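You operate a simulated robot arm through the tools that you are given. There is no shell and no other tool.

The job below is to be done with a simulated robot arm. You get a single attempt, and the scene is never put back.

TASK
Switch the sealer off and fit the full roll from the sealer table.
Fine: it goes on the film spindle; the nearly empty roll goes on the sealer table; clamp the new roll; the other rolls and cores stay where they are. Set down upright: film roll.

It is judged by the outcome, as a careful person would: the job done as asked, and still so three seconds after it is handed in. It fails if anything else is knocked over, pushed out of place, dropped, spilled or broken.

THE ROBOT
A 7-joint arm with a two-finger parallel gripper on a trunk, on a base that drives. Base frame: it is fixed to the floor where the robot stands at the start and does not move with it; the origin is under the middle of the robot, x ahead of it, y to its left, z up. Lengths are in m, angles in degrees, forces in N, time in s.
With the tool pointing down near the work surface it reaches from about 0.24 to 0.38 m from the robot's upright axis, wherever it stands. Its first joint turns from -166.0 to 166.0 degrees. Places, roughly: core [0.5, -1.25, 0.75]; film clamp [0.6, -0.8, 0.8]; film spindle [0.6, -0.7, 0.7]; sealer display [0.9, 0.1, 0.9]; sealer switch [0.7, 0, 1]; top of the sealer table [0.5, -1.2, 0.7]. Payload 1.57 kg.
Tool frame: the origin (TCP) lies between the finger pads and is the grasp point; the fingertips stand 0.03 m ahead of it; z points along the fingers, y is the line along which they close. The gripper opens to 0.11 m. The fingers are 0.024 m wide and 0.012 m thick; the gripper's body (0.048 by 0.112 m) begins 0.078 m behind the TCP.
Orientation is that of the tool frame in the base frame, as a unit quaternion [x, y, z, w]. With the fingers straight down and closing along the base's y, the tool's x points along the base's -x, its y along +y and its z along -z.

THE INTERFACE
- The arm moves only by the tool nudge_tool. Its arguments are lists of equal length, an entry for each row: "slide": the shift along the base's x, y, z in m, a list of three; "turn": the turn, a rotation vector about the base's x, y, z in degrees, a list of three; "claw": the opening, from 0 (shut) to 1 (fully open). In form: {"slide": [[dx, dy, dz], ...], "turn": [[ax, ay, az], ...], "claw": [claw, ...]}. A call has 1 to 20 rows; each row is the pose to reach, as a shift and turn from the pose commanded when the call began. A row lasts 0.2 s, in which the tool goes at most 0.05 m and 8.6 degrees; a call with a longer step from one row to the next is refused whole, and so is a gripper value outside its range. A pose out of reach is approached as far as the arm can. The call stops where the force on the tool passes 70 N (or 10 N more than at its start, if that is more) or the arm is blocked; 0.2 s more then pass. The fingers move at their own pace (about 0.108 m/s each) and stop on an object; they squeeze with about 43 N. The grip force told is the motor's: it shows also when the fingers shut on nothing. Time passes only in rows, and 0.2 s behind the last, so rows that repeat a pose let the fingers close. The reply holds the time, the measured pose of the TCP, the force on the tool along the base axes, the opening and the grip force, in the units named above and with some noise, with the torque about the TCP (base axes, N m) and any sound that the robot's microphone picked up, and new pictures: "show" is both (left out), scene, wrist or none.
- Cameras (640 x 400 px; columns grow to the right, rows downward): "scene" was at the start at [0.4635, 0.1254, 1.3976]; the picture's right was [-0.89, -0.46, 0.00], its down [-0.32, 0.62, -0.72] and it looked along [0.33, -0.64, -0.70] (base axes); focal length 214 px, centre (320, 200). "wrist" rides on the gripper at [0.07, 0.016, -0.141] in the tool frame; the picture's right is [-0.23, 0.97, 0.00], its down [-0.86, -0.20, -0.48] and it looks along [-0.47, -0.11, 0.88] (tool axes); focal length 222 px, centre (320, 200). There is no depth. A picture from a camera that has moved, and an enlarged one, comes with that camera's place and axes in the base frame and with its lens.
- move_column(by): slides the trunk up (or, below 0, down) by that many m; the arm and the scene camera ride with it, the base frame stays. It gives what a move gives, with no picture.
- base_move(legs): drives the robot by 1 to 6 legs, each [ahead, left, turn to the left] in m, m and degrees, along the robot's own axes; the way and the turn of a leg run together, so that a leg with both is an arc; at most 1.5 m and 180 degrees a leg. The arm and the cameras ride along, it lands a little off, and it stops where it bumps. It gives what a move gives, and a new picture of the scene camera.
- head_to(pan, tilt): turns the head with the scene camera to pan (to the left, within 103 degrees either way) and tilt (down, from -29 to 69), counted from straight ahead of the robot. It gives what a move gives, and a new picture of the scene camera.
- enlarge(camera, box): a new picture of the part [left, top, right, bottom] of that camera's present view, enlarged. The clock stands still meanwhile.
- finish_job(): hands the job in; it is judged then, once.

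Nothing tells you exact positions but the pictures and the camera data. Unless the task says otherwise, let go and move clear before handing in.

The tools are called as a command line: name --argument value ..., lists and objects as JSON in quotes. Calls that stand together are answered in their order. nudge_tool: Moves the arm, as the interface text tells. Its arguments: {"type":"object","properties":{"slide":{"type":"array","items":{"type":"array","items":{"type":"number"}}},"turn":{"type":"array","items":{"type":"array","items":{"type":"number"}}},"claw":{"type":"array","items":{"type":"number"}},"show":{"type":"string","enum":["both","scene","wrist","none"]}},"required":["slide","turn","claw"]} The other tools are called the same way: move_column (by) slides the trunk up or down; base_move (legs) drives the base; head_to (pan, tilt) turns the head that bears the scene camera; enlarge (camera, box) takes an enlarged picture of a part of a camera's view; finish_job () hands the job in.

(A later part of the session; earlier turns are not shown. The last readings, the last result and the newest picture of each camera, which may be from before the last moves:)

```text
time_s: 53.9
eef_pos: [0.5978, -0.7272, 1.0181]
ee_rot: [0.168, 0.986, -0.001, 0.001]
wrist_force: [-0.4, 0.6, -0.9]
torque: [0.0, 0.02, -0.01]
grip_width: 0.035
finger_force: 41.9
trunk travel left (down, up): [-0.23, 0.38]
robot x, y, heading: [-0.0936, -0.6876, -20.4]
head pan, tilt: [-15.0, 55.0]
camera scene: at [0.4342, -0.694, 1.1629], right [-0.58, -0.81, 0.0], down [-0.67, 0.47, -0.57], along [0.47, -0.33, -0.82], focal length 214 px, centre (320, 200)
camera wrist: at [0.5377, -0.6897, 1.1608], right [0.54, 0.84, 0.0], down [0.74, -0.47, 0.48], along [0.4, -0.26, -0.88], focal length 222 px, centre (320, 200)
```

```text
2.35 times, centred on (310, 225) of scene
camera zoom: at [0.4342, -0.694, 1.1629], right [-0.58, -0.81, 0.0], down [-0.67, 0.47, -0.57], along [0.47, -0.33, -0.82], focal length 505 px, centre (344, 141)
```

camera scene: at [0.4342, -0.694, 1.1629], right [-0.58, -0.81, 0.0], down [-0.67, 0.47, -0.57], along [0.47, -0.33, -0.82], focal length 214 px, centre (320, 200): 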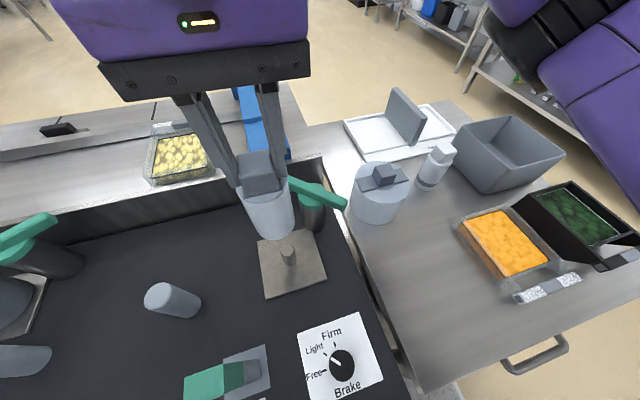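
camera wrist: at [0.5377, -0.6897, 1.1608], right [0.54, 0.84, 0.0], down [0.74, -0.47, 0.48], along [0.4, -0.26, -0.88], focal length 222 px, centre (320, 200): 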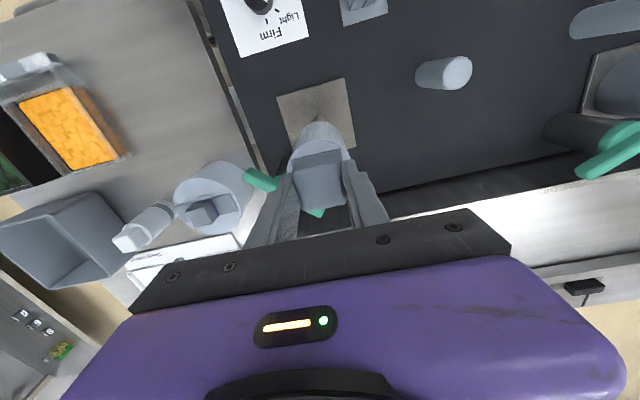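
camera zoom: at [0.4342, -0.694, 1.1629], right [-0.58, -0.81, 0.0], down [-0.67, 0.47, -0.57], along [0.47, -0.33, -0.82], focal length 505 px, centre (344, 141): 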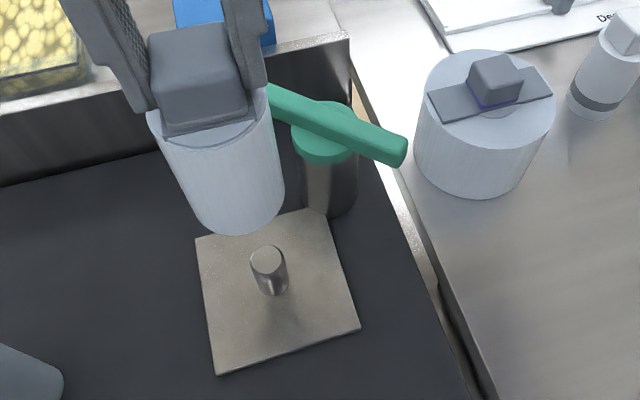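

The spindle post is exposed (short, ~0.026 m thick). Now carry the old roll to the clear strip of the table in front of the full roll, about (0.403, -0.943).

nudge_tool --slide '[[-0.028, -0.031, 0], [-0.056, -0.062, 0], [-0.084, -0.093, 0], [-0.112, -0.124, 0], [-0.14, -0.155, 0], [-0.168, -0.186, 0], [-0.195, -0.2155, 0], [-0.195, -0.2155, -0.04], [-0.195, -0.2155, -0.08]]' --turn '[[0, 0, 0], [0, 0, 0], [0, 0, 0], [0, 0, 0], [0, 0, 0], [0, 0, 0], [0, 0, 0], [0, 0, 0], [0, 0, 0]]' --claw '[0.2, 0.2, 0.2, 0.2, 0.2, 0.2, 0.2, 0.2, 0.2]' --show "both"

```text
time_s: 55.9
eef_pos: [0.403, -0.9441, 0.9375]
ee_rot: [0.169, 0.986, -0.001, 0.001]
wrist_force: [0.4, 0.2, -0.8]
torque: [-0.07, -0.01, 0.05]
grip_width: 0.0351
finger_force: 42.3
trunk travel left (down, up): [-0.23, 0.38]
robot x, y, heading: [-0.0963, -0.6902, -20.2]
head pan, tilt: [-15.0, 55.0]
camera scene: at [0.434, -0.6941, 1.1631], right [-0.58, -0.81, 0.0], down [-0.67, 0.47, -0.57], along [0.47, -0.33, -0.82], focal length 214 px, centre (320, 200)
camera wrist: at [0.3423, -0.9055, 1.0814], right [0.54, 0.84, 0.0], down [0.74, -0.47, 0.48], along [0.4, -0.26, -0.88], focal length 222 px, centre (320, 200)
```

scene: 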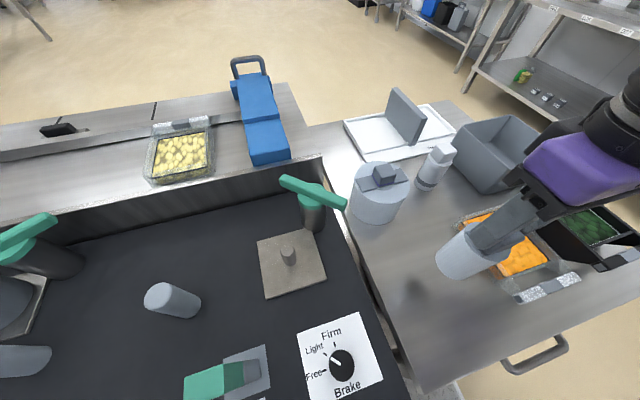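
wrist: 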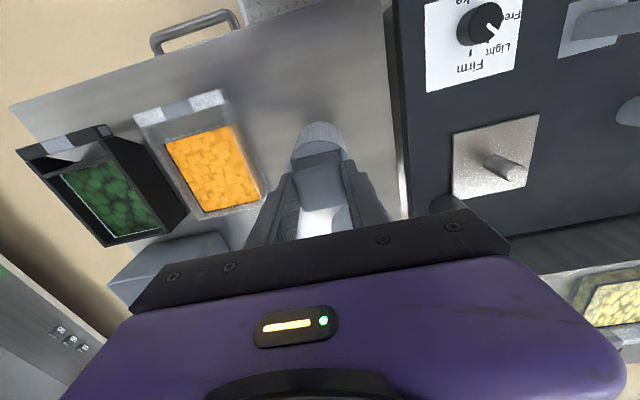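

Before lowering, I'll use this view to locate the bare spindle post precisely.

enlarge --camera "wrist" --box '[430, 100, 560, 220]'

enlarge --camera "scene" --box '[240, 210, 340, 310]'

nudge_tool --slide '[[0, 0, -0.03], [0, 0, -0.055], [0, 0, -0.065]]' --turn '[[0, 0, 0], [0, 0, 0], [0, 0, 0]]' --claw '[0.2, 0.2, 0.2]' --show "both"

```text
3.33 times, centred on (495, 160) of wrist
camera zoom: at [0.3423, -0.9055, 1.0814], right [0.54, 0.84, 0.0], down [0.74, -0.47, 0.48], along [0.4, -0.26, -0.88], focal length 740 px, centre (-263, 333)
```

zoom: 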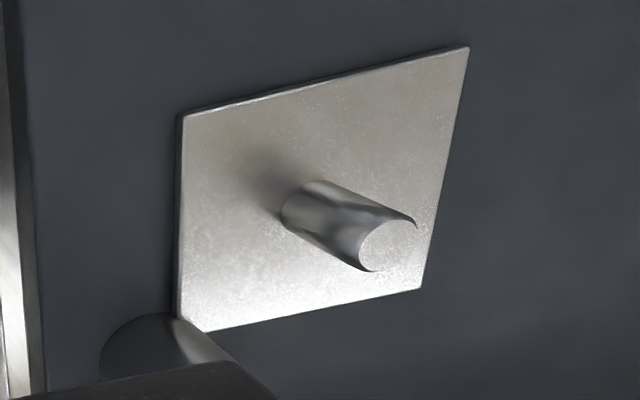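

```text
4.00 times, centred on (290, 260) of scene
camera zoom: at [0.434, -0.6941, 1.1631], right [-0.58, -0.81, 0.0], down [-0.67, 0.47, -0.57], along [0.47, -0.33, -0.82], focal length 858 px, centre (440, -40)
```

zoom: 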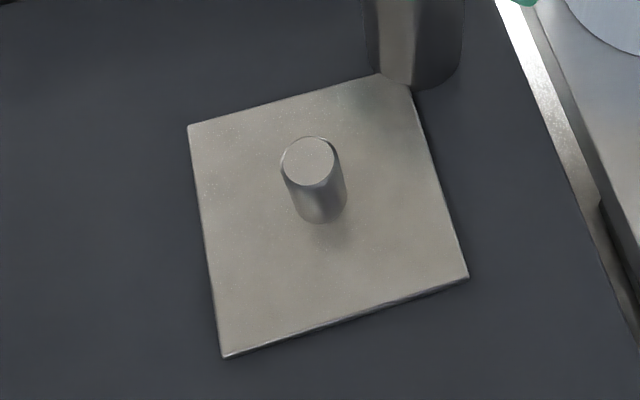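

```text
time_s: 56.6
eef_pos: [0.4204, -0.9562, 0.8777]
ee_rot: [0.169, 0.986, -0.001, -0.001]
wrist_force: [-0.4, 0.6, -1.3]
torque: [0.01, -0.02, -0.02]
grip_width: 0.0352
finger_force: 42.2
out of reach, approached as far as the arm can: row 1, 2, 3
trunk travel left (down, up): [-0.23, 0.38]
robot x, y, heading: [-0.09, -0.69, -20.4]
head pan, tilt: [-15.0, 55.0]
camera scene: at [0.434, -0.694, 1.163], right [-0.58, -0.81, 0.0], down [-0.67, 0.47, -0.57], along [0.47, -0.33, -0.82], focal length 214 px, centre (320, 200)
camera wrist: at [0.3598, -0.9181, 1.0211], right [0.54, 0.84, 0.0], down [0.74, -0.47, 0.48], along [0.4, -0.26, -0.88], focal length 222 px, centre (320, 200)
```

scene: 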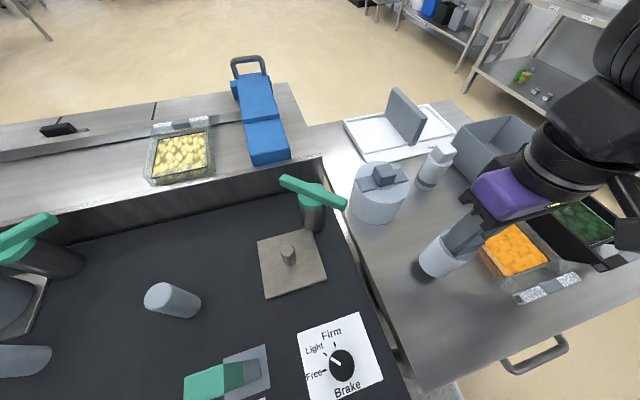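
wrist: 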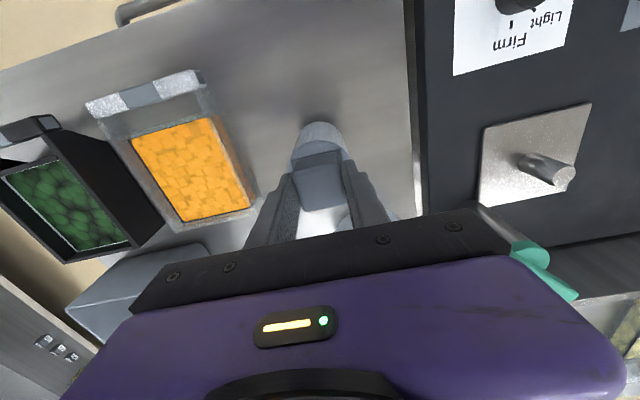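

That spot is slightly too close to my body for the low reach. I'll shift the placement to about (0.45, -0.965) – still well clear of the full roll (9+ cm) and tray – before lowering.

nudge_tool --slide '[[0.02, -0.01, 0.02], [0.047, -0.022, 0.02], [0.047, -0.022, 0.01], [0.047, -0.022, 0.0]]' --turn '[[0, 0, 0], [0, 0, 0], [0, 0, 0], [0, 0, 0]]' --claw '[0.2, 0.2, 0.2, 0.2]' --show "scene"

```text
time_s: 57.6
eef_pos: [0.4665, -0.9782, 0.8765]
ee_rot: [0.17, 0.985, -0.001, 0.0]
wrist_force: [-0.1, 0.6, -1.0]
torque: [-0.03, 0.0, -0.02]
grip_width: 0.0352
finger_force: 41.8
trunk travel left (down, up): [-0.23, 0.38]
robot x, y, heading: [-0.0959, -0.6897, -20.2]
head pan, tilt: [-15.0, 55.0]
camera scene: at [0.434, -0.694, 1.163], right [-0.58, -0.81, 0.0], down [-0.67, 0.47, -0.57], along [0.47, -0.33, -0.82], focal length 214 px, centre (320, 200)
```

scene: 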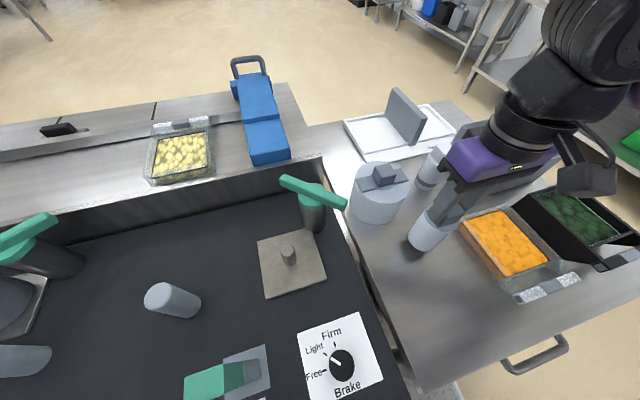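

Now lower in small steps and watch for table contact.

nudge_tool --slide '[[0, 0, -0.004], [0, 0, -0.008], [0, 0, -0.012]]' --turn '[[0, 0, 0], [0, 0, 0], [0, 0, 0]]' --claw '[0.2, 0.2, 0.2]' --show "scene"

enlarge --camera "scene" --box '[340, 150, 520, 290]'

```text
time_s: 58.5
eef_pos: [0.4672, -0.9788, 0.8653]
ee_rot: [0.169, 0.986, 0.0, 0.001]
wrist_force: [0.0, -1.1, -0.8]
torque: [-0.05, 0.03, 0.0]
grip_width: 0.0349
finger_force: 42.3
trunk travel left (down, up): [-0.23, 0.38]
robot x, y, heading: [-0.0936, -0.6911, -20.5]
head pan, tilt: [-15.0, 55.0]
camera scene: at [0.434, -0.694, 1.163], right [-0.58, -0.81, 0.0], down [-0.67, 0.47, -0.57], along [0.47, -0.33, -0.82], focal length 214 px, centre (320, 200)
```

scene: 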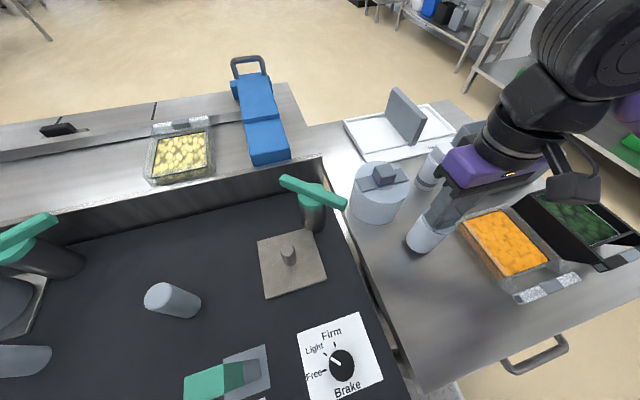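

```text
2.86 times, centred on (430, 220) of scene
camera zoom: at [0.434, -0.694, 1.163], right [-0.58, -0.81, 0.0], down [-0.67, 0.47, -0.57], along [0.47, -0.33, -0.82], focal length 613 px, centre (6, 143)
```

zoom: 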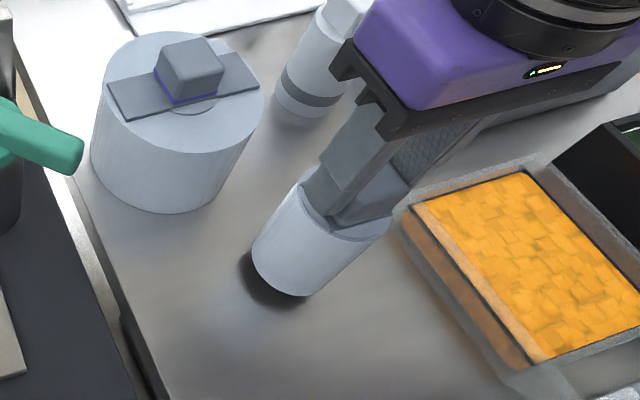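

Still about 1.5–2 cm above the table. Continue.

nudge_tool --slide '[[0, 0, -0.004], [0, 0, -0.008], [0, 0, -0.011]]' --turn '[[0, 0, 0], [0, 0, 0], [0, 0, 0]]' --claw '[0.2, 0.2, 0.2]' --show "none"

enlarge --camera "scene" --box '[340, 150, 520, 290]'

```text
time_s: 59.2
eef_pos: [0.4677, -0.9793, 0.8553]
ee_rot: [0.169, 0.986, -0.001, 0.001]
wrist_force: [0.1, -0.5, -0.5]
torque: [0.01, 0.02, 0.02]
grip_width: 0.0353
finger_force: 42.4
trunk travel left (down, up): [-0.23, 0.38]
robot x, y, heading: [-0.0949, -0.693, -20.4]
head pan, tilt: [-15.0, 55.0]
```

```text
2.86 times, centred on (430, 220) of scene
camera zoom: at [0.434, -0.694, 1.163], right [-0.58, -0.81, 0.0], down [-0.67, 0.47, -0.57], along [0.47, -0.33, -0.82], focal length 613 px, centre (6, 143)
```

zoom: 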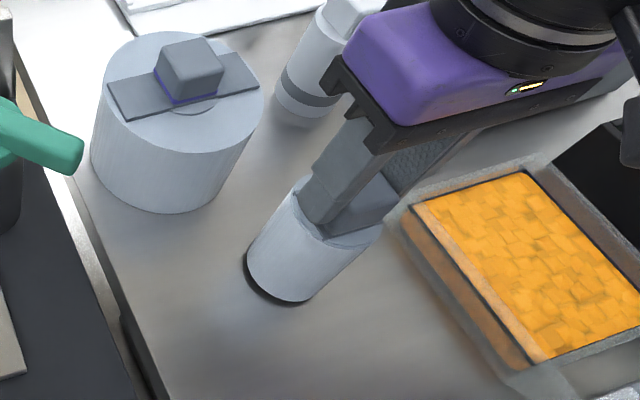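

nudge_tool --slide '[[0, 0, -0.002], [0, 0, -0.004], [0, 0, -0.006]]' --turn '[[0, 0, 0], [0, 0, 0], [0, 0, 0]]' --claw '[0.2, 0.2, 0.2]' --show "none"

enlarge --camera "scene" --box '[340, 150, 520, 290]'

```text
time_s: 60.0
eef_pos: [0.4674, -0.9782, 0.8499]
ee_rot: [0.17, 0.986, -0.001, 0.001]
wrist_force: [-0.7, -0.9, 11.7]
torque: [0.49, 0.44, 0.06]
grip_width: 0.035
finger_force: 42.4
trunk travel left (down, up): [-0.23, 0.38]
robot x, y, heading: [-0.0965, -0.6908, -20.5]
head pan, tilt: [-15.0, 55.0]
```

```text
2.86 times, centred on (430, 220) of scene
camera zoom: at [0.4338, -0.694, 1.1634], right [-0.58, -0.81, 0.0], down [-0.67, 0.47, -0.57], along [0.47, -0.33, -0.82], focal length 613 px, centre (6, 143)
```

zoom: 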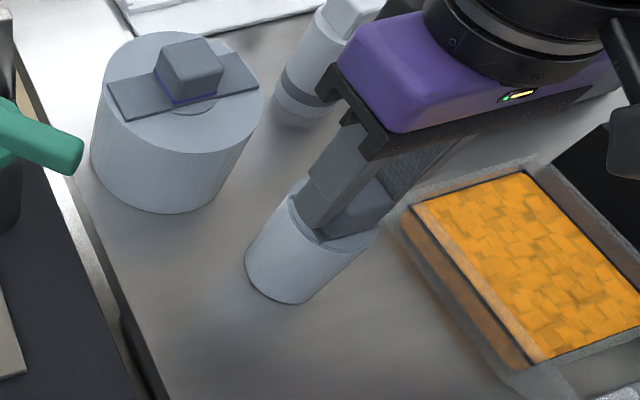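

The roll is seated on the table (contact force 12 N). Release gently and lift straight up.

nudge_tool --slide '[[0, 0, 0.001], [0, 0, 0.001], [0, 0, 0.001], [0, 0, 0.03], [0, 0, 0.07], [0, 0, 0.11]]' --turn '[[0, 0, 0], [0, 0, 0], [0, 0, 0], [0, 0, 0], [0, 0, 0], [0, 0, 0]]' --claw '[0.4, 0.55, 0.55, 0.55, 0.55, 0.55]' --show "both"

```text
time_s: 61.5
eef_pos: [0.4686, -0.9775, 0.9596]
ee_rot: [0.168, 0.986, -0.001, 0.0]
wrist_force: [0.7, -0.3, -0.5]
torque: [-0.02, 0.01, 0.0]
grip_width: 0.0604
finger_force: 0.0
trunk travel left (down, up): [-0.23, 0.38]
robot x, y, heading: [-0.0938, -0.6873, -20.5]
head pan, tilt: [-15.0, 55.0]
camera scene: at [0.4341, -0.6941, 1.1629], right [-0.58, -0.81, 0.0], down [-0.67, 0.47, -0.57], along [0.47, -0.33, -0.82], focal length 214 px, centre (320, 200)
camera wrist: at [0.4076, -0.9395, 1.1024], right [0.54, 0.84, 0.0], down [0.74, -0.47, 0.48], along [0.4, -0.26, -0.88], focal length 222 px, centre (320, 200)
```

scene: 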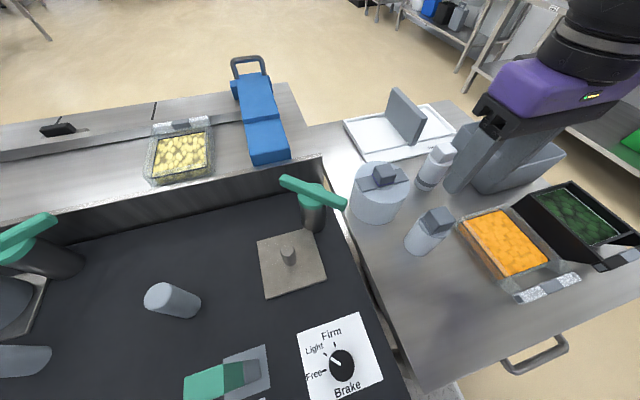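
wrist: 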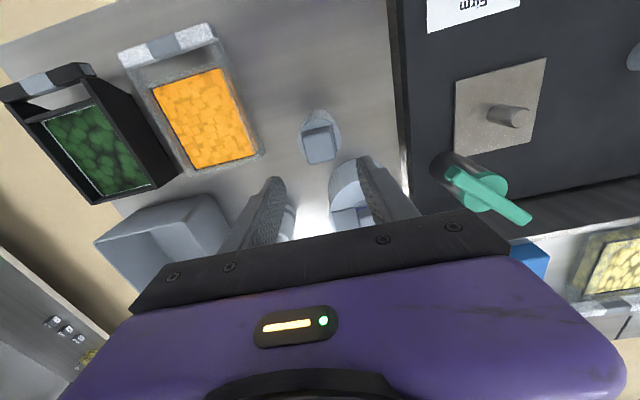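

The old roll stands upright on the table. Next, the full roll: move above its knob (about (0.606, -0.976)) and check alignment.

nudge_tool --slide '[[0.045, 0, 0.01], [0.09, 0.001, 0.01], [0.137, 0.0015, 0.01], [0.137, 0.0015, -0.02], [0.137, 0.0015, -0.04]]' --turn '[[0, 0, 0], [0, 0, 0], [0, 0, 0], [0, 0, 0], [0, 0, 0]]' --claw '[0.65, 0.65, 0.65, 0.65, 0.65]' --show "scene"

enlarge --camera "wrist" --box '[200, 60, 440, 260]'

enlarge --camera "scene" --box '[310, 110, 490, 260]'

```text
time_s: 62.6
eef_pos: [0.606, -0.9762, 0.9187]
ee_rot: [0.17, 0.986, 0.0, 0.0]
wrist_force: [-0.3, 0.3, 0.2]
torque: [0.01, 0.01, -0.01]
grip_width: 0.0716
finger_force: 0.1
trunk travel left (down, up): [-0.23, 0.38]
robot x, y, heading: [-0.0936, -0.6906, -20.4]
head pan, tilt: [-15.0, 55.0]
camera scene: at [0.4339, -0.6939, 1.1631], right [-0.58, -0.81, 0.0], down [-0.67, 0.47, -0.57], along [0.47, -0.33, -0.82], focal length 214 px, centre (320, 200)
```

scene: 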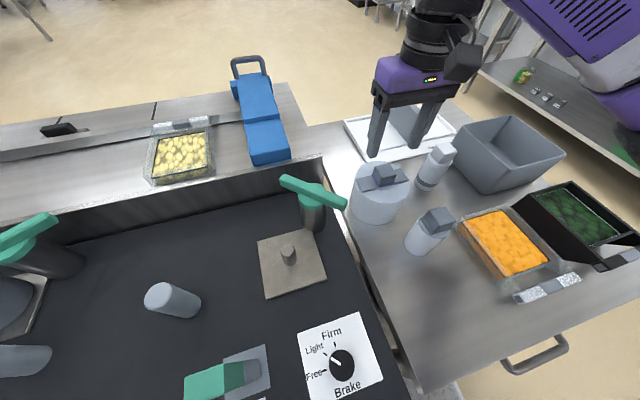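

```text
2.00 times, centred on (320, 160) of wrist
camera zoom: at [0.5448, -0.9384, 1.0621], right [0.54, 0.84, 0.0], down [0.74, -0.47, 0.48], along [0.4, -0.26, -0.88], focal length 444 px, centre (320, 280)
```

zoom: 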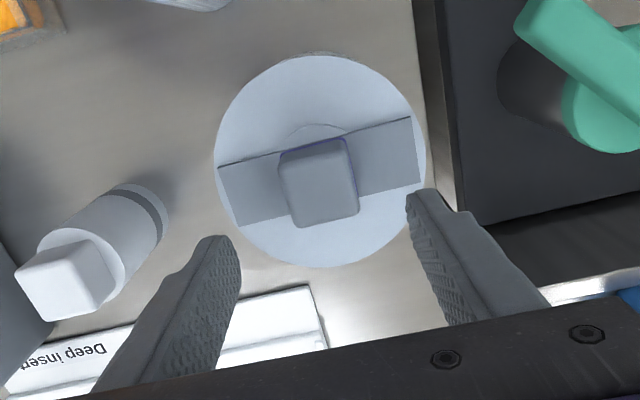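

```text
2.67 times, centred on (400, 185) of scene
camera zoom: at [0.4339, -0.6939, 1.1631], right [-0.58, -0.81, 0.0], down [-0.67, 0.47, -0.57], along [0.47, -0.33, -0.82], focal length 572 px, centre (107, 240)
```

zoom: 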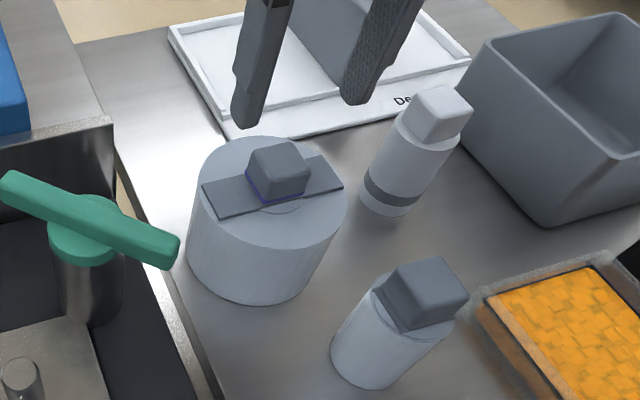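

nudge_tool --slide '[[-0.001, -0.0015, -0.04], [-0.001, -0.0015, -0.07], [-0.001, -0.0015, -0.085]]' --turn '[[0, 0, 0], [0, 0, 0], [0, 0, 0]]' --claw '[0.6, 0.55, 0.55]' --show "none"

enlarge --camera "wrist" --box '[200, 60, 440, 260]'

enlarge --camera "scene" --box '[310, 110, 490, 260]'

```text
time_s: 63.6
eef_pos: [0.6041, -0.9788, 0.8434]
ee_rot: [0.167, 0.986, -0.001, 0.007]
wrist_force: [-8.6, 4.6, 38.6]
torque: [0.03, 0.77, 0.09]
grip_width: 0.0605
finger_force: 0.0
trunk travel left (down, up): [-0.23, 0.38]
robot x, y, heading: [-0.0911, -0.6891, -20.4]
head pan, tilt: [-15.0, 55.0]
stopped in row 3: the force on the tool passed its limit at 74 N (the readings are from after the stop); the commanded pose is now the measured one
```

```text
2.00 times, centred on (320, 160) of wrist
camera zoom: at [0.5416, -0.9406, 0.9841], right [0.54, 0.84, 0.0], down [0.73, -0.47, 0.49], along [0.42, -0.26, -0.87], focal length 444 px, centre (320, 280)
```

zoom: 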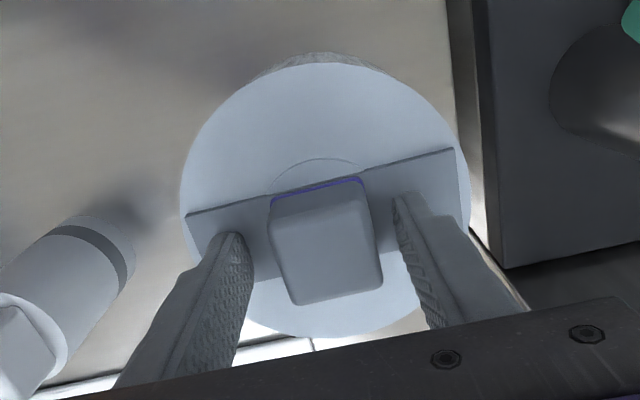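

```text
2.67 times, centred on (400, 185) of scene
camera zoom: at [0.433, -0.6935, 1.1637], right [-0.58, -0.81, 0.0], down [-0.67, 0.47, -0.57], along [0.47, -0.33, -0.82], focal length 572 px, centre (107, 240)
```

zoom: 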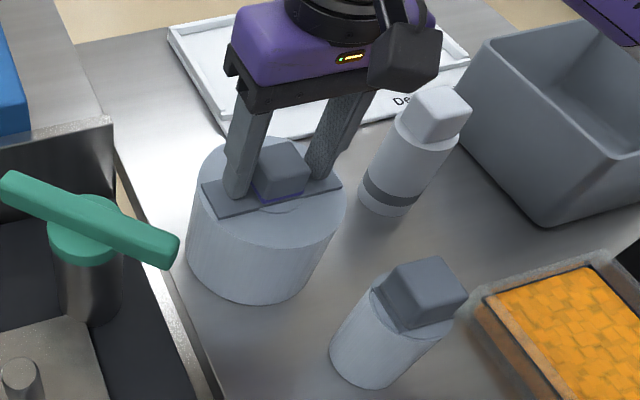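

The tips touched the roll's end plate (top ≈0.812), so the knob spans about 0.812–0.84. Raise 6 mm, level the tool, and close on the knob.

nudge_tool --slide '[[0.001, 0.001, 0.006], [0.001, 0.001, 0.006], [0.001, 0.001, 0.006], [0.001, 0.001, 0.006]]' --turn '[[0.25, 0.77, 0], [0.25, 0.77, 0], [0.25, 0.77, 0], [0.25, 0.77, 0]]' --claw '[0.55, 0.55, 0.2, 0.2]' --show "none"

enlarge --camera "wrist" --box '[200, 60, 440, 260]'

```text
time_s: 64.6
eef_pos: [0.6059, -0.9782, 0.8439]
ee_rot: [0.169, 0.986, 0.001, -0.003]
wrist_force: [-0.1, -0.7, -0.5]
torque: [-0.01, -0.01, -0.02]
grip_width: 0.0358
finger_force: 42.1
trunk travel left (down, up): [-0.23, 0.38]
robot x, y, heading: [-0.0941, -0.69, -20.3]
head pan, tilt: [-15.0, 55.0]
```

```text
2.00 times, centred on (320, 160) of wrist
camera zoom: at [0.5461, -0.9404, 0.9875], right [0.54, 0.84, 0.0], down [0.74, -0.47, 0.47], along [0.4, -0.26, -0.88], focal length 444 px, centre (320, 280)
```

zoom: 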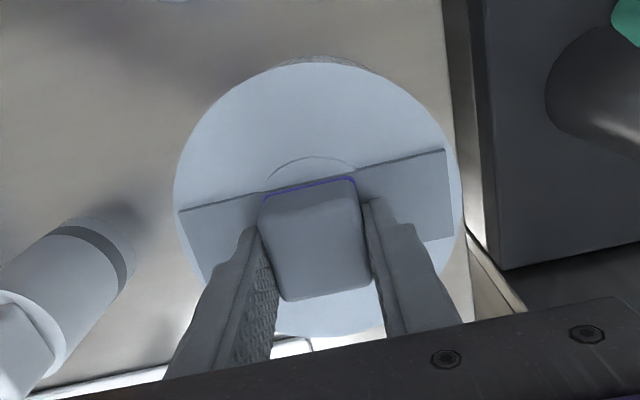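

Gripped (0.036 m). I keep the tool's tiny tilt so the roll stays level, and lift slowly.

nudge_tool --slide '[[0, 0, 0.008], [0, 0, 0.02], [0, 0, 0.04]]' --turn '[[0, 0, 0], [0, 0, 0], [0, 0, 0]]' --claw '[0.2, 0.2, 0.2]' --show "both"

enlarge --camera "scene" --box '[310, 110, 490, 260]'

enlarge --camera "wrist" --box '[200, 60, 440, 260]'

```text
time_s: 65.4
eef_pos: [0.6055, -0.9775, 0.885]
ee_rot: [0.169, 0.986, 0.001, -0.002]
wrist_force: [0.5, -0.1, -5.2]
torque: [-0.01, -0.02, 0.01]
grip_width: 0.036
finger_force: 42.7
trunk travel left (down, up): [-0.23, 0.38]
robot x, y, heading: [-0.0924, -0.6897, -20.1]
head pan, tilt: [-15.0, 55.0]
camera scene: at [0.4341, -0.694, 1.1629], right [-0.58, -0.81, 0.0], down [-0.67, 0.47, -0.57], along [0.47, -0.33, -0.82], focal length 214 px, centre (320, 200)
camera wrist: at [0.5463, -0.9403, 1.0282], right [0.54, 0.84, 0.0], down [0.74, -0.47, 0.47], along [0.4, -0.26, -0.88], focal length 222 px, centre (320, 200)
```

scene: 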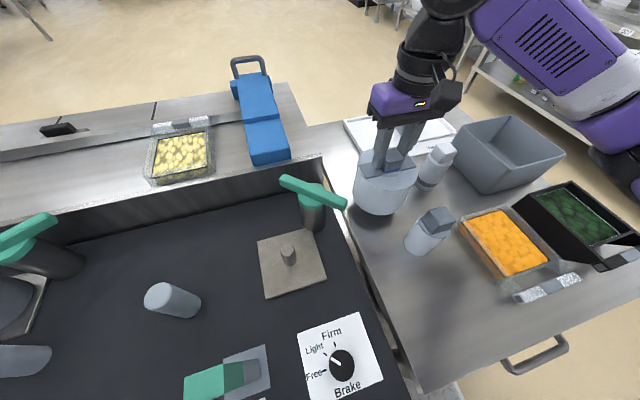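
wrist: 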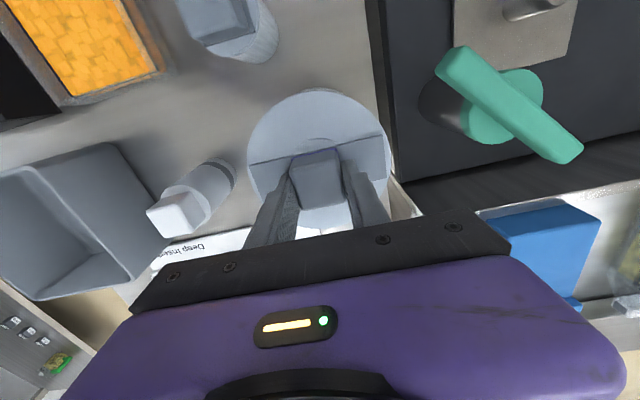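

```text
2.67 times, centred on (400, 185) of scene
camera zoom: at [0.4341, -0.694, 1.1629], right [-0.58, -0.81, 0.0], down [-0.67, 0.47, -0.57], along [0.47, -0.33, -0.82], focal length 572 px, centre (107, 240)
```

zoom: 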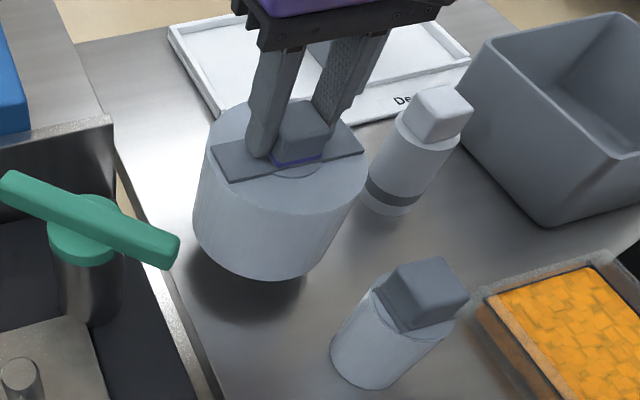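

```text
2.00 times, centred on (320, 160) of wrist
camera zoom: at [0.5463, -0.9403, 1.0282], right [0.54, 0.84, 0.0], down [0.74, -0.47, 0.47], along [0.4, -0.26, -0.88], focal length 444 px, centre (320, 280)
```

zoom: 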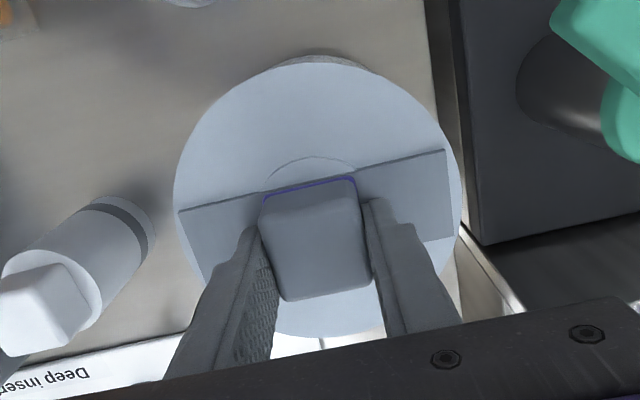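

The roll (≈0.5 kg) is held firmly. Lift to clear the clamp lever (roll bottom must stay above 0.87), then carry it over the spindle.

nudge_tool --slide '[[0, 0, 0.04], [0, 0, 0.08], [0, 0, 0.12], [0, 0, 0.165]]' --turn '[[0, 0, 0], [0, 0, 0], [0, 0, 0], [0, 0, 0]]' --claw '[0.2, 0.2, 0.2, 0.2]' --show "none"

nudge_tool --slide '[[-0.001, 0.035, 0], [-0.002, 0.07, 0], [-0.003, 0.105, 0], [-0.004, 0.14, 0], [-0.005, 0.175, 0], [-0.006, 0.21, 0], [-0.0075, 0.24, 0], [-0.0075, 0.2495, 0]]' --turn '[[0, 0, 0], [0, 0, 0], [0, 0, 0], [0, 0, 0], [0, 0, 0], [0, 0, 0], [0, 0, 0], [0, 0, 0]]' --claw '[0.2, 0.2, 0.2, 0.2, 0.2, 0.2, 0.2, 0.2]' --show "both"

```text
time_s: 66.4
eef_pos: [0.606, -0.9789, 1.0502]
ee_rot: [0.168, 0.986, 0.0, -0.001]
wrist_force: [0.3, 0.1, -6.3]
torque: [-0.01, -0.01, 0.02]
grip_width: 0.0357
finger_force: 42.7
trunk travel left (down, up): [-0.23, 0.38]
robot x, y, heading: [-0.0952, -0.6883, -20.2]
head pan, tilt: [-15.0, 55.0]
```

```text
time_s: 68.2
eef_pos: [0.5998, -0.73, 1.0496]
ee_rot: [0.17, 0.986, 0.001, -0.001]
wrist_force: [0.0, 0.4, -6.3]
torque: [0.0, -0.02, 0.0]
grip_width: 0.0358
finger_force: 42.8
trunk travel left (down, up): [-0.23, 0.38]
robot x, y, heading: [-0.0922, -0.6884, -20.1]
head pan, tilt: [-15.0, 55.0]
camera scene: at [0.434, -0.6941, 1.1629], right [-0.58, -0.81, 0.0], down [-0.67, 0.47, -0.57], along [0.47, -0.33, -0.82], focal length 214 px, centre (320, 200)
camera wrist: at [0.5387, -0.6911, 1.1931], right [0.54, 0.84, 0.0], down [0.74, -0.47, 0.48], along [0.4, -0.26, -0.88], focal length 222 px, centre (320, 200)
```

scene: 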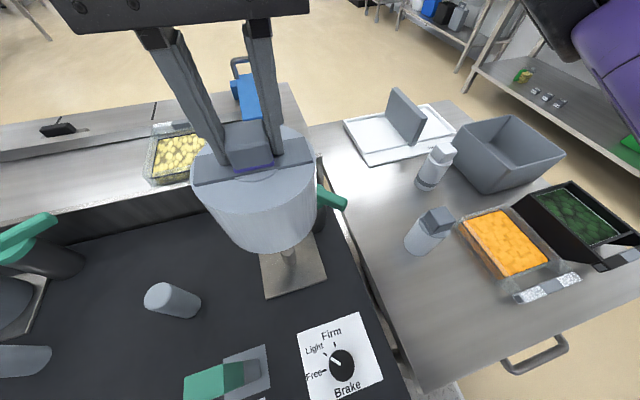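
wrist: 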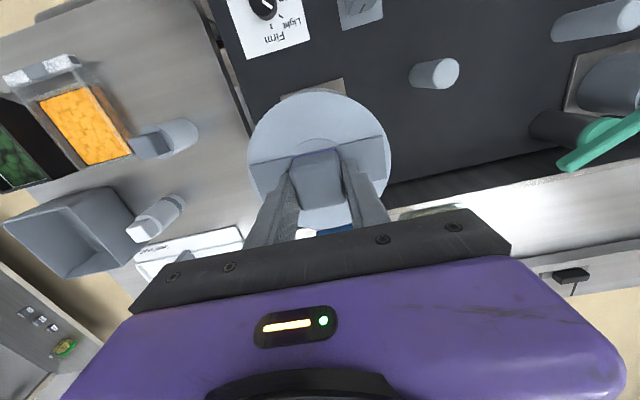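

Held over the spindle. Lower to the same height as the comparison view of the old roll, and compare the pictures.

nudge_tool --slide '[[0, 0, -0.02], [0, 0, -0.037], [0, 0, -0.037]]' --turn '[[0, 0, 0], [0, 0, 0], [0, 0, 0]]' --claw '[0.2, 0.2, 0.2]' --show "none"

enlarge --camera "scene" --box '[220, 140, 400, 310]'

enlarge --camera "scene" --box '[180, 100, 340, 300]'

```text
time_s: 69.0
eef_pos: [0.5992, -0.7295, 1.0124]
ee_rot: [0.168, 0.986, 0.001, -0.001]
wrist_force: [-0.6, 0.9, -5.8]
torque: [-0.01, -0.03, 0.04]
grip_width: 0.0355
finger_force: 42.6
trunk travel left (down, up): [-0.23, 0.38]
robot x, y, heading: [-0.0925, -0.6887, -20.4]
head pan, tilt: [-15.0, 55.0]
```

```text
2.35 times, centred on (310, 225) of scene
camera zoom: at [0.4341, -0.6939, 1.1629], right [-0.58, -0.81, 0.0], down [-0.67, 0.47, -0.57], along [0.47, -0.33, -0.82], focal length 505 px, centre (344, 141)
```

zoom: 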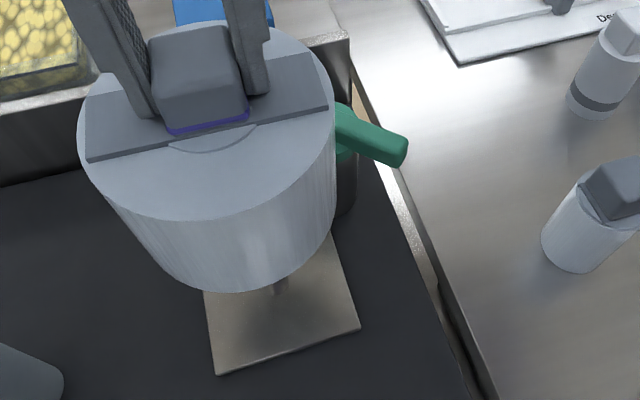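

```text
2.00 times, centred on (260, 200) of scene
camera zoom: at [0.4341, -0.6939, 1.1629], right [-0.58, -0.81, 0.0], down [-0.67, 0.47, -0.57], along [0.47, -0.33, -0.82], focal length 429 px, centre (440, 200)
```

zoom: 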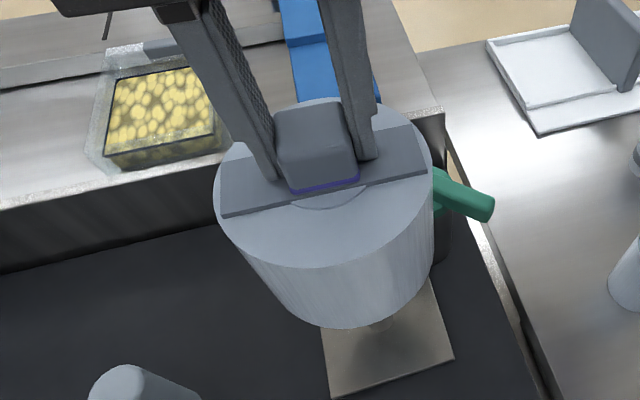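

The knob sits at the same place as the old one did, so the roll should be coaxial with the post. Lower to just at the post top and check the force.

nudge_tool --slide '[[-0.0005, 0.0008, -0.03], [-0.0005, 0.0008, -0.06], [-0.0005, 0.0008, -0.08], [-0.0005, 0.0008, -0.084]]' --turn '[[0, 0, 0], [0, 0, 0], [0, 0, 0], [0, 0, 0]]' --claw '[0.2, 0.2, 0.2, 0.2]' --show "scene"

nudge_tool --slide '[[0, 0, -0.003], [0, 0, -0.006], [0, 0, -0.009], [0, 0, -0.012]]' --turn '[[0, 0, 0], [0, 0, 0], [0, 0, 0], [0, 0, 0]]' --claw '[0.2, 0.2, 0.2, 0.2]' --show "none"

```text
time_s: 70.0
eef_pos: [0.5989, -0.7279, 0.928]
ee_rot: [0.168, 0.986, 0.0, -0.003]
wrist_force: [-0.7, -0.2, -5.5]
torque: [0.0, -0.05, -0.04]
grip_width: 0.0359
finger_force: 42.2
trunk travel left (down, up): [-0.23, 0.38]
robot x, y, heading: [-0.0935, -0.6873, -20.2]
head pan, tilt: [-15.0, 55.0]
camera scene: at [0.434, -0.6939, 1.163], right [-0.58, -0.81, 0.0], down [-0.67, 0.47, -0.57], along [0.47, -0.33, -0.82], focal length 214 px, centre (320, 200)
```

scene: 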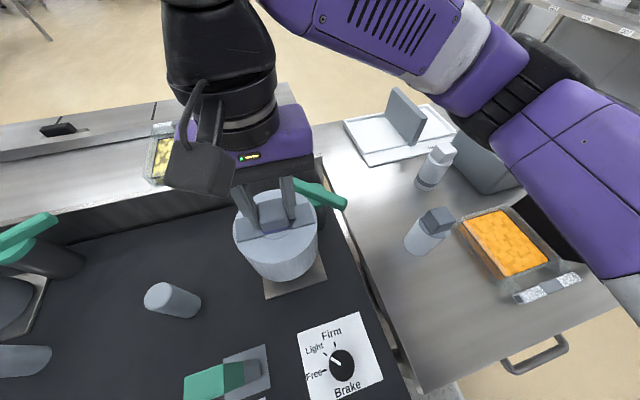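

```text
time_s: 71.0
eef_pos: [0.5977, -0.7282, 0.9165]
ee_rot: [0.169, 0.986, 0.001, -0.001]
wrist_force: [-0.1, 0.6, -5.6]
torque: [-0.02, 0.01, 0.0]
grip_width: 0.0358
finger_force: 42.6
trunk travel left (down, up): [-0.23, 0.38]
robot x, y, heading: [-0.094, -0.6903, -20.5]
head pan, tilt: [-15.0, 55.0]
```

No contact yet; keep lowering in small checked steps.

nudge_tool --slide '[[0, 0, -0.004], [0, 0, -0.008], [0, 0, -0.012], [0, 0, -0.015]]' --turn '[[0, 0, 0], [0, 0, 0], [0, 0, 0], [0, 0, 0]]' --claw '[0.2, 0.2, 0.2, 0.2]' --show "none"

nudge_tool --slide '[[0, 0, -0.004], [0, 0, -0.008], [0, 0, -0.012], [0, 0, -0.015]]' --turn '[[0, 0, 0], [0, 0, 0], [0, 0, 0], [0, 0, 0]]' --claw '[0.2, 0.2, 0.2, 0.2]' --show "none"

enlarge --camera "scene" --box '[220, 160, 380, 310]'

```text
time_s: 72.0
eef_pos: [0.5975, -0.7273, 0.9007]
ee_rot: [0.169, 0.986, 0.001, -0.001]
wrist_force: [-0.5, 0.0, -6.4]
torque: [0.0, -0.03, 0.03]
grip_width: 0.0359
finger_force: 42.6
trunk travel left (down, up): [-0.23, 0.38]
robot x, y, heading: [-0.0909, -0.6905, -20.4]
head pan, tilt: [-15.0, 55.0]
```

```text
time_s: 73.0
eef_pos: [0.5978, -0.7293, 0.887]
ee_rot: [0.168, 0.986, 0.001, -0.002]
wrist_force: [0.0, -0.1, -6.2]
torque: [0.0, 0.0, -0.02]
grip_width: 0.0358
finger_force: 42.7
trunk travel left (down, up): [-0.23, 0.38]
robot x, y, heading: [-0.0921, -0.6905, -20.4]
head pan, tilt: [-15.0, 55.0]
```

```text
2.67 times, centred on (300, 235) of scene
camera zoom: at [0.4341, -0.6939, 1.1629], right [-0.58, -0.81, 0.0], down [-0.67, 0.47, -0.57], along [0.47, -0.33, -0.82], focal length 572 px, centre (373, 107)
```

zoom: 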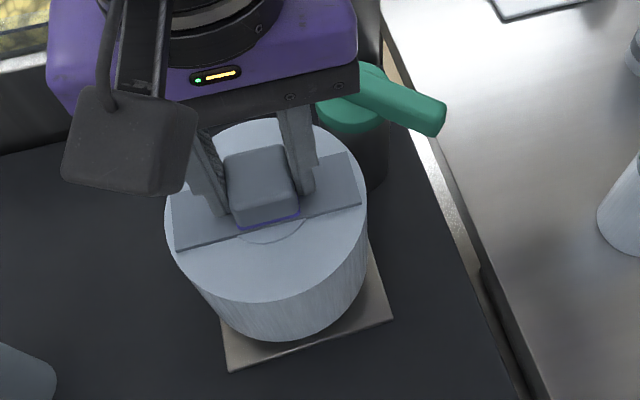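

The post is inside the core with no contact force. Continue to the seat (expected TCP ≈0.853).

nudge_tool --slide '[[0, 0, -0.006], [0, 0, -0.012], [0, 0, -0.018], [0, 0, -0.024]]' --turn '[[0, 0, 0], [0, 0, 0], [0, 0, 0], [0, 0, 0]]' --claw '[0.2, 0.2, 0.2, 0.2]' --show "none"

nudge_tool --slide '[[0, 0, -0.003], [0, 0, -0.006], [0, 0, -0.009]]' --turn '[[0, 0, 0], [0, 0, 0], [0, 0, 0]]' --claw '[0.2, 0.2, 0.2]' --show "none"

enlarge --camera "scene" --box '[220, 160, 380, 310]'

```text
time_s: 74.0
eef_pos: [0.5978, -0.7282, 0.8631]
ee_rot: [0.168, 0.986, 0.0, -0.002]
wrist_force: [-0.3, 0.6, -4.0]
torque: [-0.02, -0.07, 0.0]
grip_width: 0.0358
finger_force: 43.4
trunk travel left (down, up): [-0.23, 0.38]
robot x, y, heading: [-0.0953, -0.6888, -20.4]
head pan, tilt: [-15.0, 55.0]
```

```text
time_s: 74.8
eef_pos: [0.5991, -0.7278, 0.8529]
ee_rot: [0.168, 0.986, 0.001, -0.001]
wrist_force: [-0.4, 0.2, -5.4]
torque: [-0.01, -0.05, -0.01]
grip_width: 0.0355
finger_force: 43.0
trunk travel left (down, up): [-0.23, 0.38]
robot x, y, heading: [-0.0907, -0.686, -20.3]
head pan, tilt: [-15.0, 55.0]
```

```text
2.67 times, centred on (300, 235) of scene
camera zoom: at [0.4341, -0.6939, 1.1629], right [-0.58, -0.81, 0.0], down [-0.67, 0.47, -0.57], along [0.47, -0.33, -0.82], focal length 572 px, centre (373, 107)
```

zoom: 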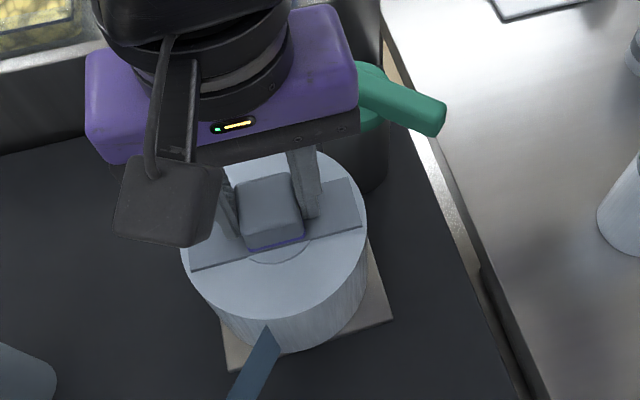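

The film strip reappeared, so the roll is at its place; press on gently until the weight is carried.

nudge_tool --slide '[[0, 0, -0.002], [0, 0, -0.004]]' --turn '[[0, 0, 0], [0, 0, 0]]' --claw '[0.2, 0.2]' --show "none"

```text
time_s: 75.4
eef_pos: [0.598, -0.7285, 0.8525]
ee_rot: [0.169, 0.986, 0.001, -0.001]
wrist_force: [-0.5, 2.1, 24.1]
torque: [0.04, 0.91, -0.01]
grip_width: 0.0354
finger_force: 42.1
trunk travel left (down, up): [-0.23, 0.38]
robot x, y, heading: [-0.093, -0.685, -20.5]
head pan, tilt: [-15.0, 55.0]
```

Seated (contact 24 N at TCP 0.852, as expected). Relieve, release and lift away.

nudge_tool --slide '[[0, 0, 0.003], [0, 0, 0.003], [0, 0, 0.003], [0, 0, 0.03], [0, 0, 0.07], [0, 0, 0.12]]' --turn '[[0, 0, 0], [0, 0, 0], [0, 0, 0], [0, 0, 0], [0, 0, 0], [0, 0, 0]]' --claw '[0.2, 0.4, 0.55, 0.55, 0.55, 0.55]' --show "both"

enlarge --camera "scene" --box '[220, 140, 400, 310]'

```text
time_s: 76.8
eef_pos: [0.5977, -0.728, 0.9699]
ee_rot: [0.17, 0.985, 0.001, -0.001]
wrist_force: [0.4, 0.4, -0.4]
torque: [0.02, 0.02, 0.02]
grip_width: 0.0606
finger_force: 0.1
trunk travel left (down, up): [-0.23, 0.38]
robot x, y, heading: [-0.0898, -0.6884, -20.3]
head pan, tilt: [-15.0, 55.0]
camera scene: at [0.4342, -0.694, 1.1628], right [-0.58, -0.81, 0.0], down [-0.67, 0.47, -0.57], along [0.47, -0.33, -0.82], focal length 214 px, centre (320, 200)
camera wrist: at [0.5384, -0.6895, 1.113], right [0.54, 0.84, 0.0], down [0.74, -0.47, 0.48], along [0.4, -0.26, -0.88], focal length 222 px, centre (320, 200)
```

scene: 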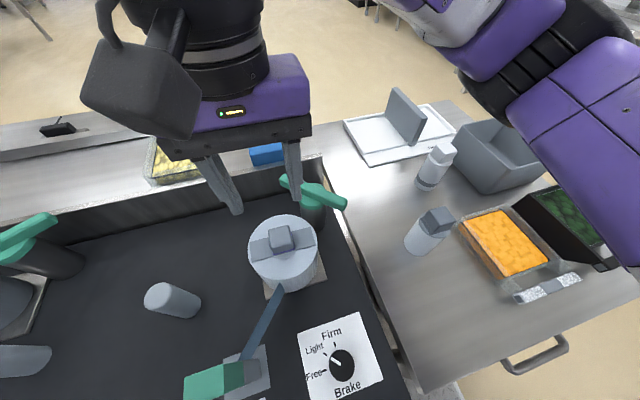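
wrist: 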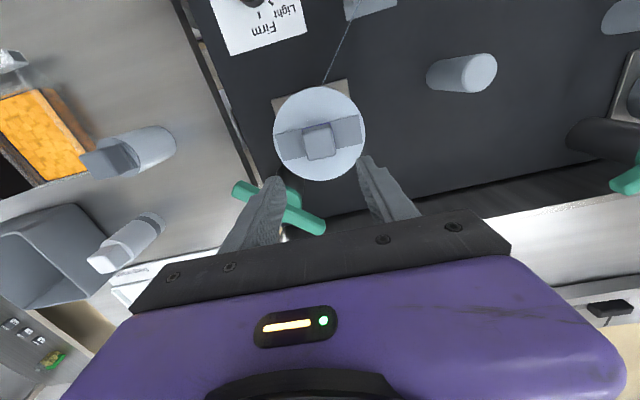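

```text
2.35 times, centred on (310, 225) of scene
camera zoom: at [0.4342, -0.694, 1.1628], right [-0.58, -0.81, 0.0], down [-0.67, 0.47, -0.57], along [0.47, -0.33, -0.82], focal length 505 px, centre (344, 141)
```

zoom: 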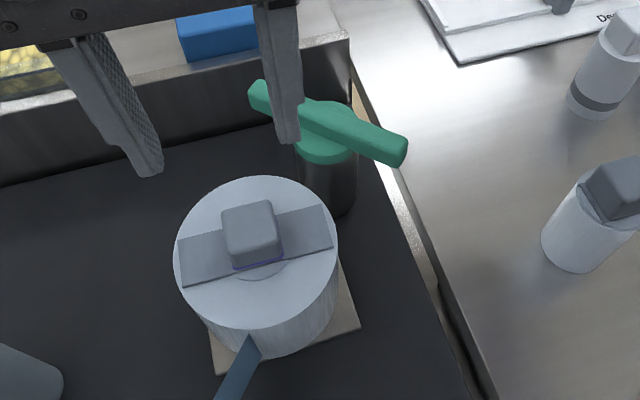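

The full roll sits on the spindle. Now clamp it: move over the lever with the same orientation I left it in.

nudge_tool --slide '[[0.008, -0.017, 0.02], [0.016, -0.034, 0.03], [0.024, -0.051, 0.03], [0.034, -0.07, 0.03], [0.046, -0.0953, 0.03], [0.046, -0.0953, 0.0], [0.046, -0.0953, -0.04]]' --turn '[[0, 0, 8], [0, 0, 16], [0, 0, 24], [0, 0, 32], [0, 0, 40], [0, 0, 45.5], [0, 0, 45.5]]' --claw '[0.5, 0.5, 0.5, 0.5, 0.5, 0.5, 0.5]' --show "none"

enlarge --camera "wrist" --box '[200, 60, 440, 260]'

enlarge --camera "scene" --box '[220, 140, 400, 310]'

```text
time_s: 78.4
eef_pos: [0.6449, -0.8224, 0.9309]
ee_rot: [-0.226, 0.974, 0.0, -0.001]
wrist_force: [-0.9, -0.4, 0.5]
torque: [0.0, -0.02, -0.03]
grip_width: 0.0547
finger_force: 0.0
trunk travel left (down, up): [-0.23, 0.38]
robot x, y, heading: [-0.0965, -0.6876, -20.3]
head pan, tilt: [-15.0, 55.0]
```

```text
2.00 times, centred on (320, 160) of wrist
camera zoom: at [0.5743, -0.8393, 1.074], right [-0.22, 0.97, 0.0], down [0.86, 0.2, 0.48], along [0.46, 0.11, -0.88], focal length 444 px, centre (320, 280)
```

zoom: 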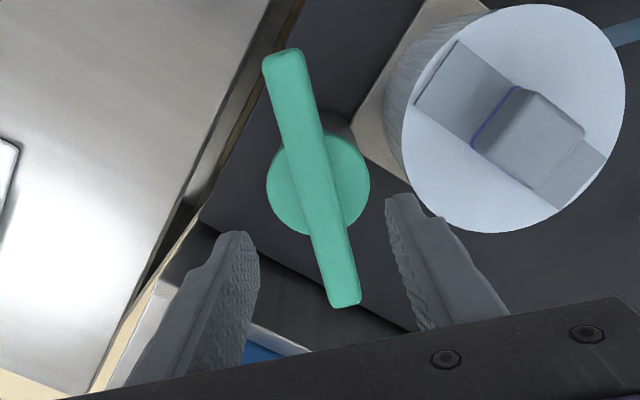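

```text
2.35 times, centred on (310, 225) of scene
camera zoom: at [0.4338, -0.6939, 1.1632], right [-0.58, -0.81, 0.0], down [-0.67, 0.47, -0.57], along [0.47, -0.33, -0.82], focal length 505 px, centre (344, 141)
```

zoom: 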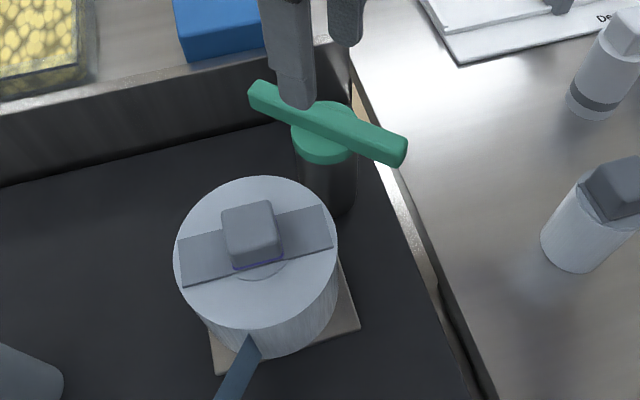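

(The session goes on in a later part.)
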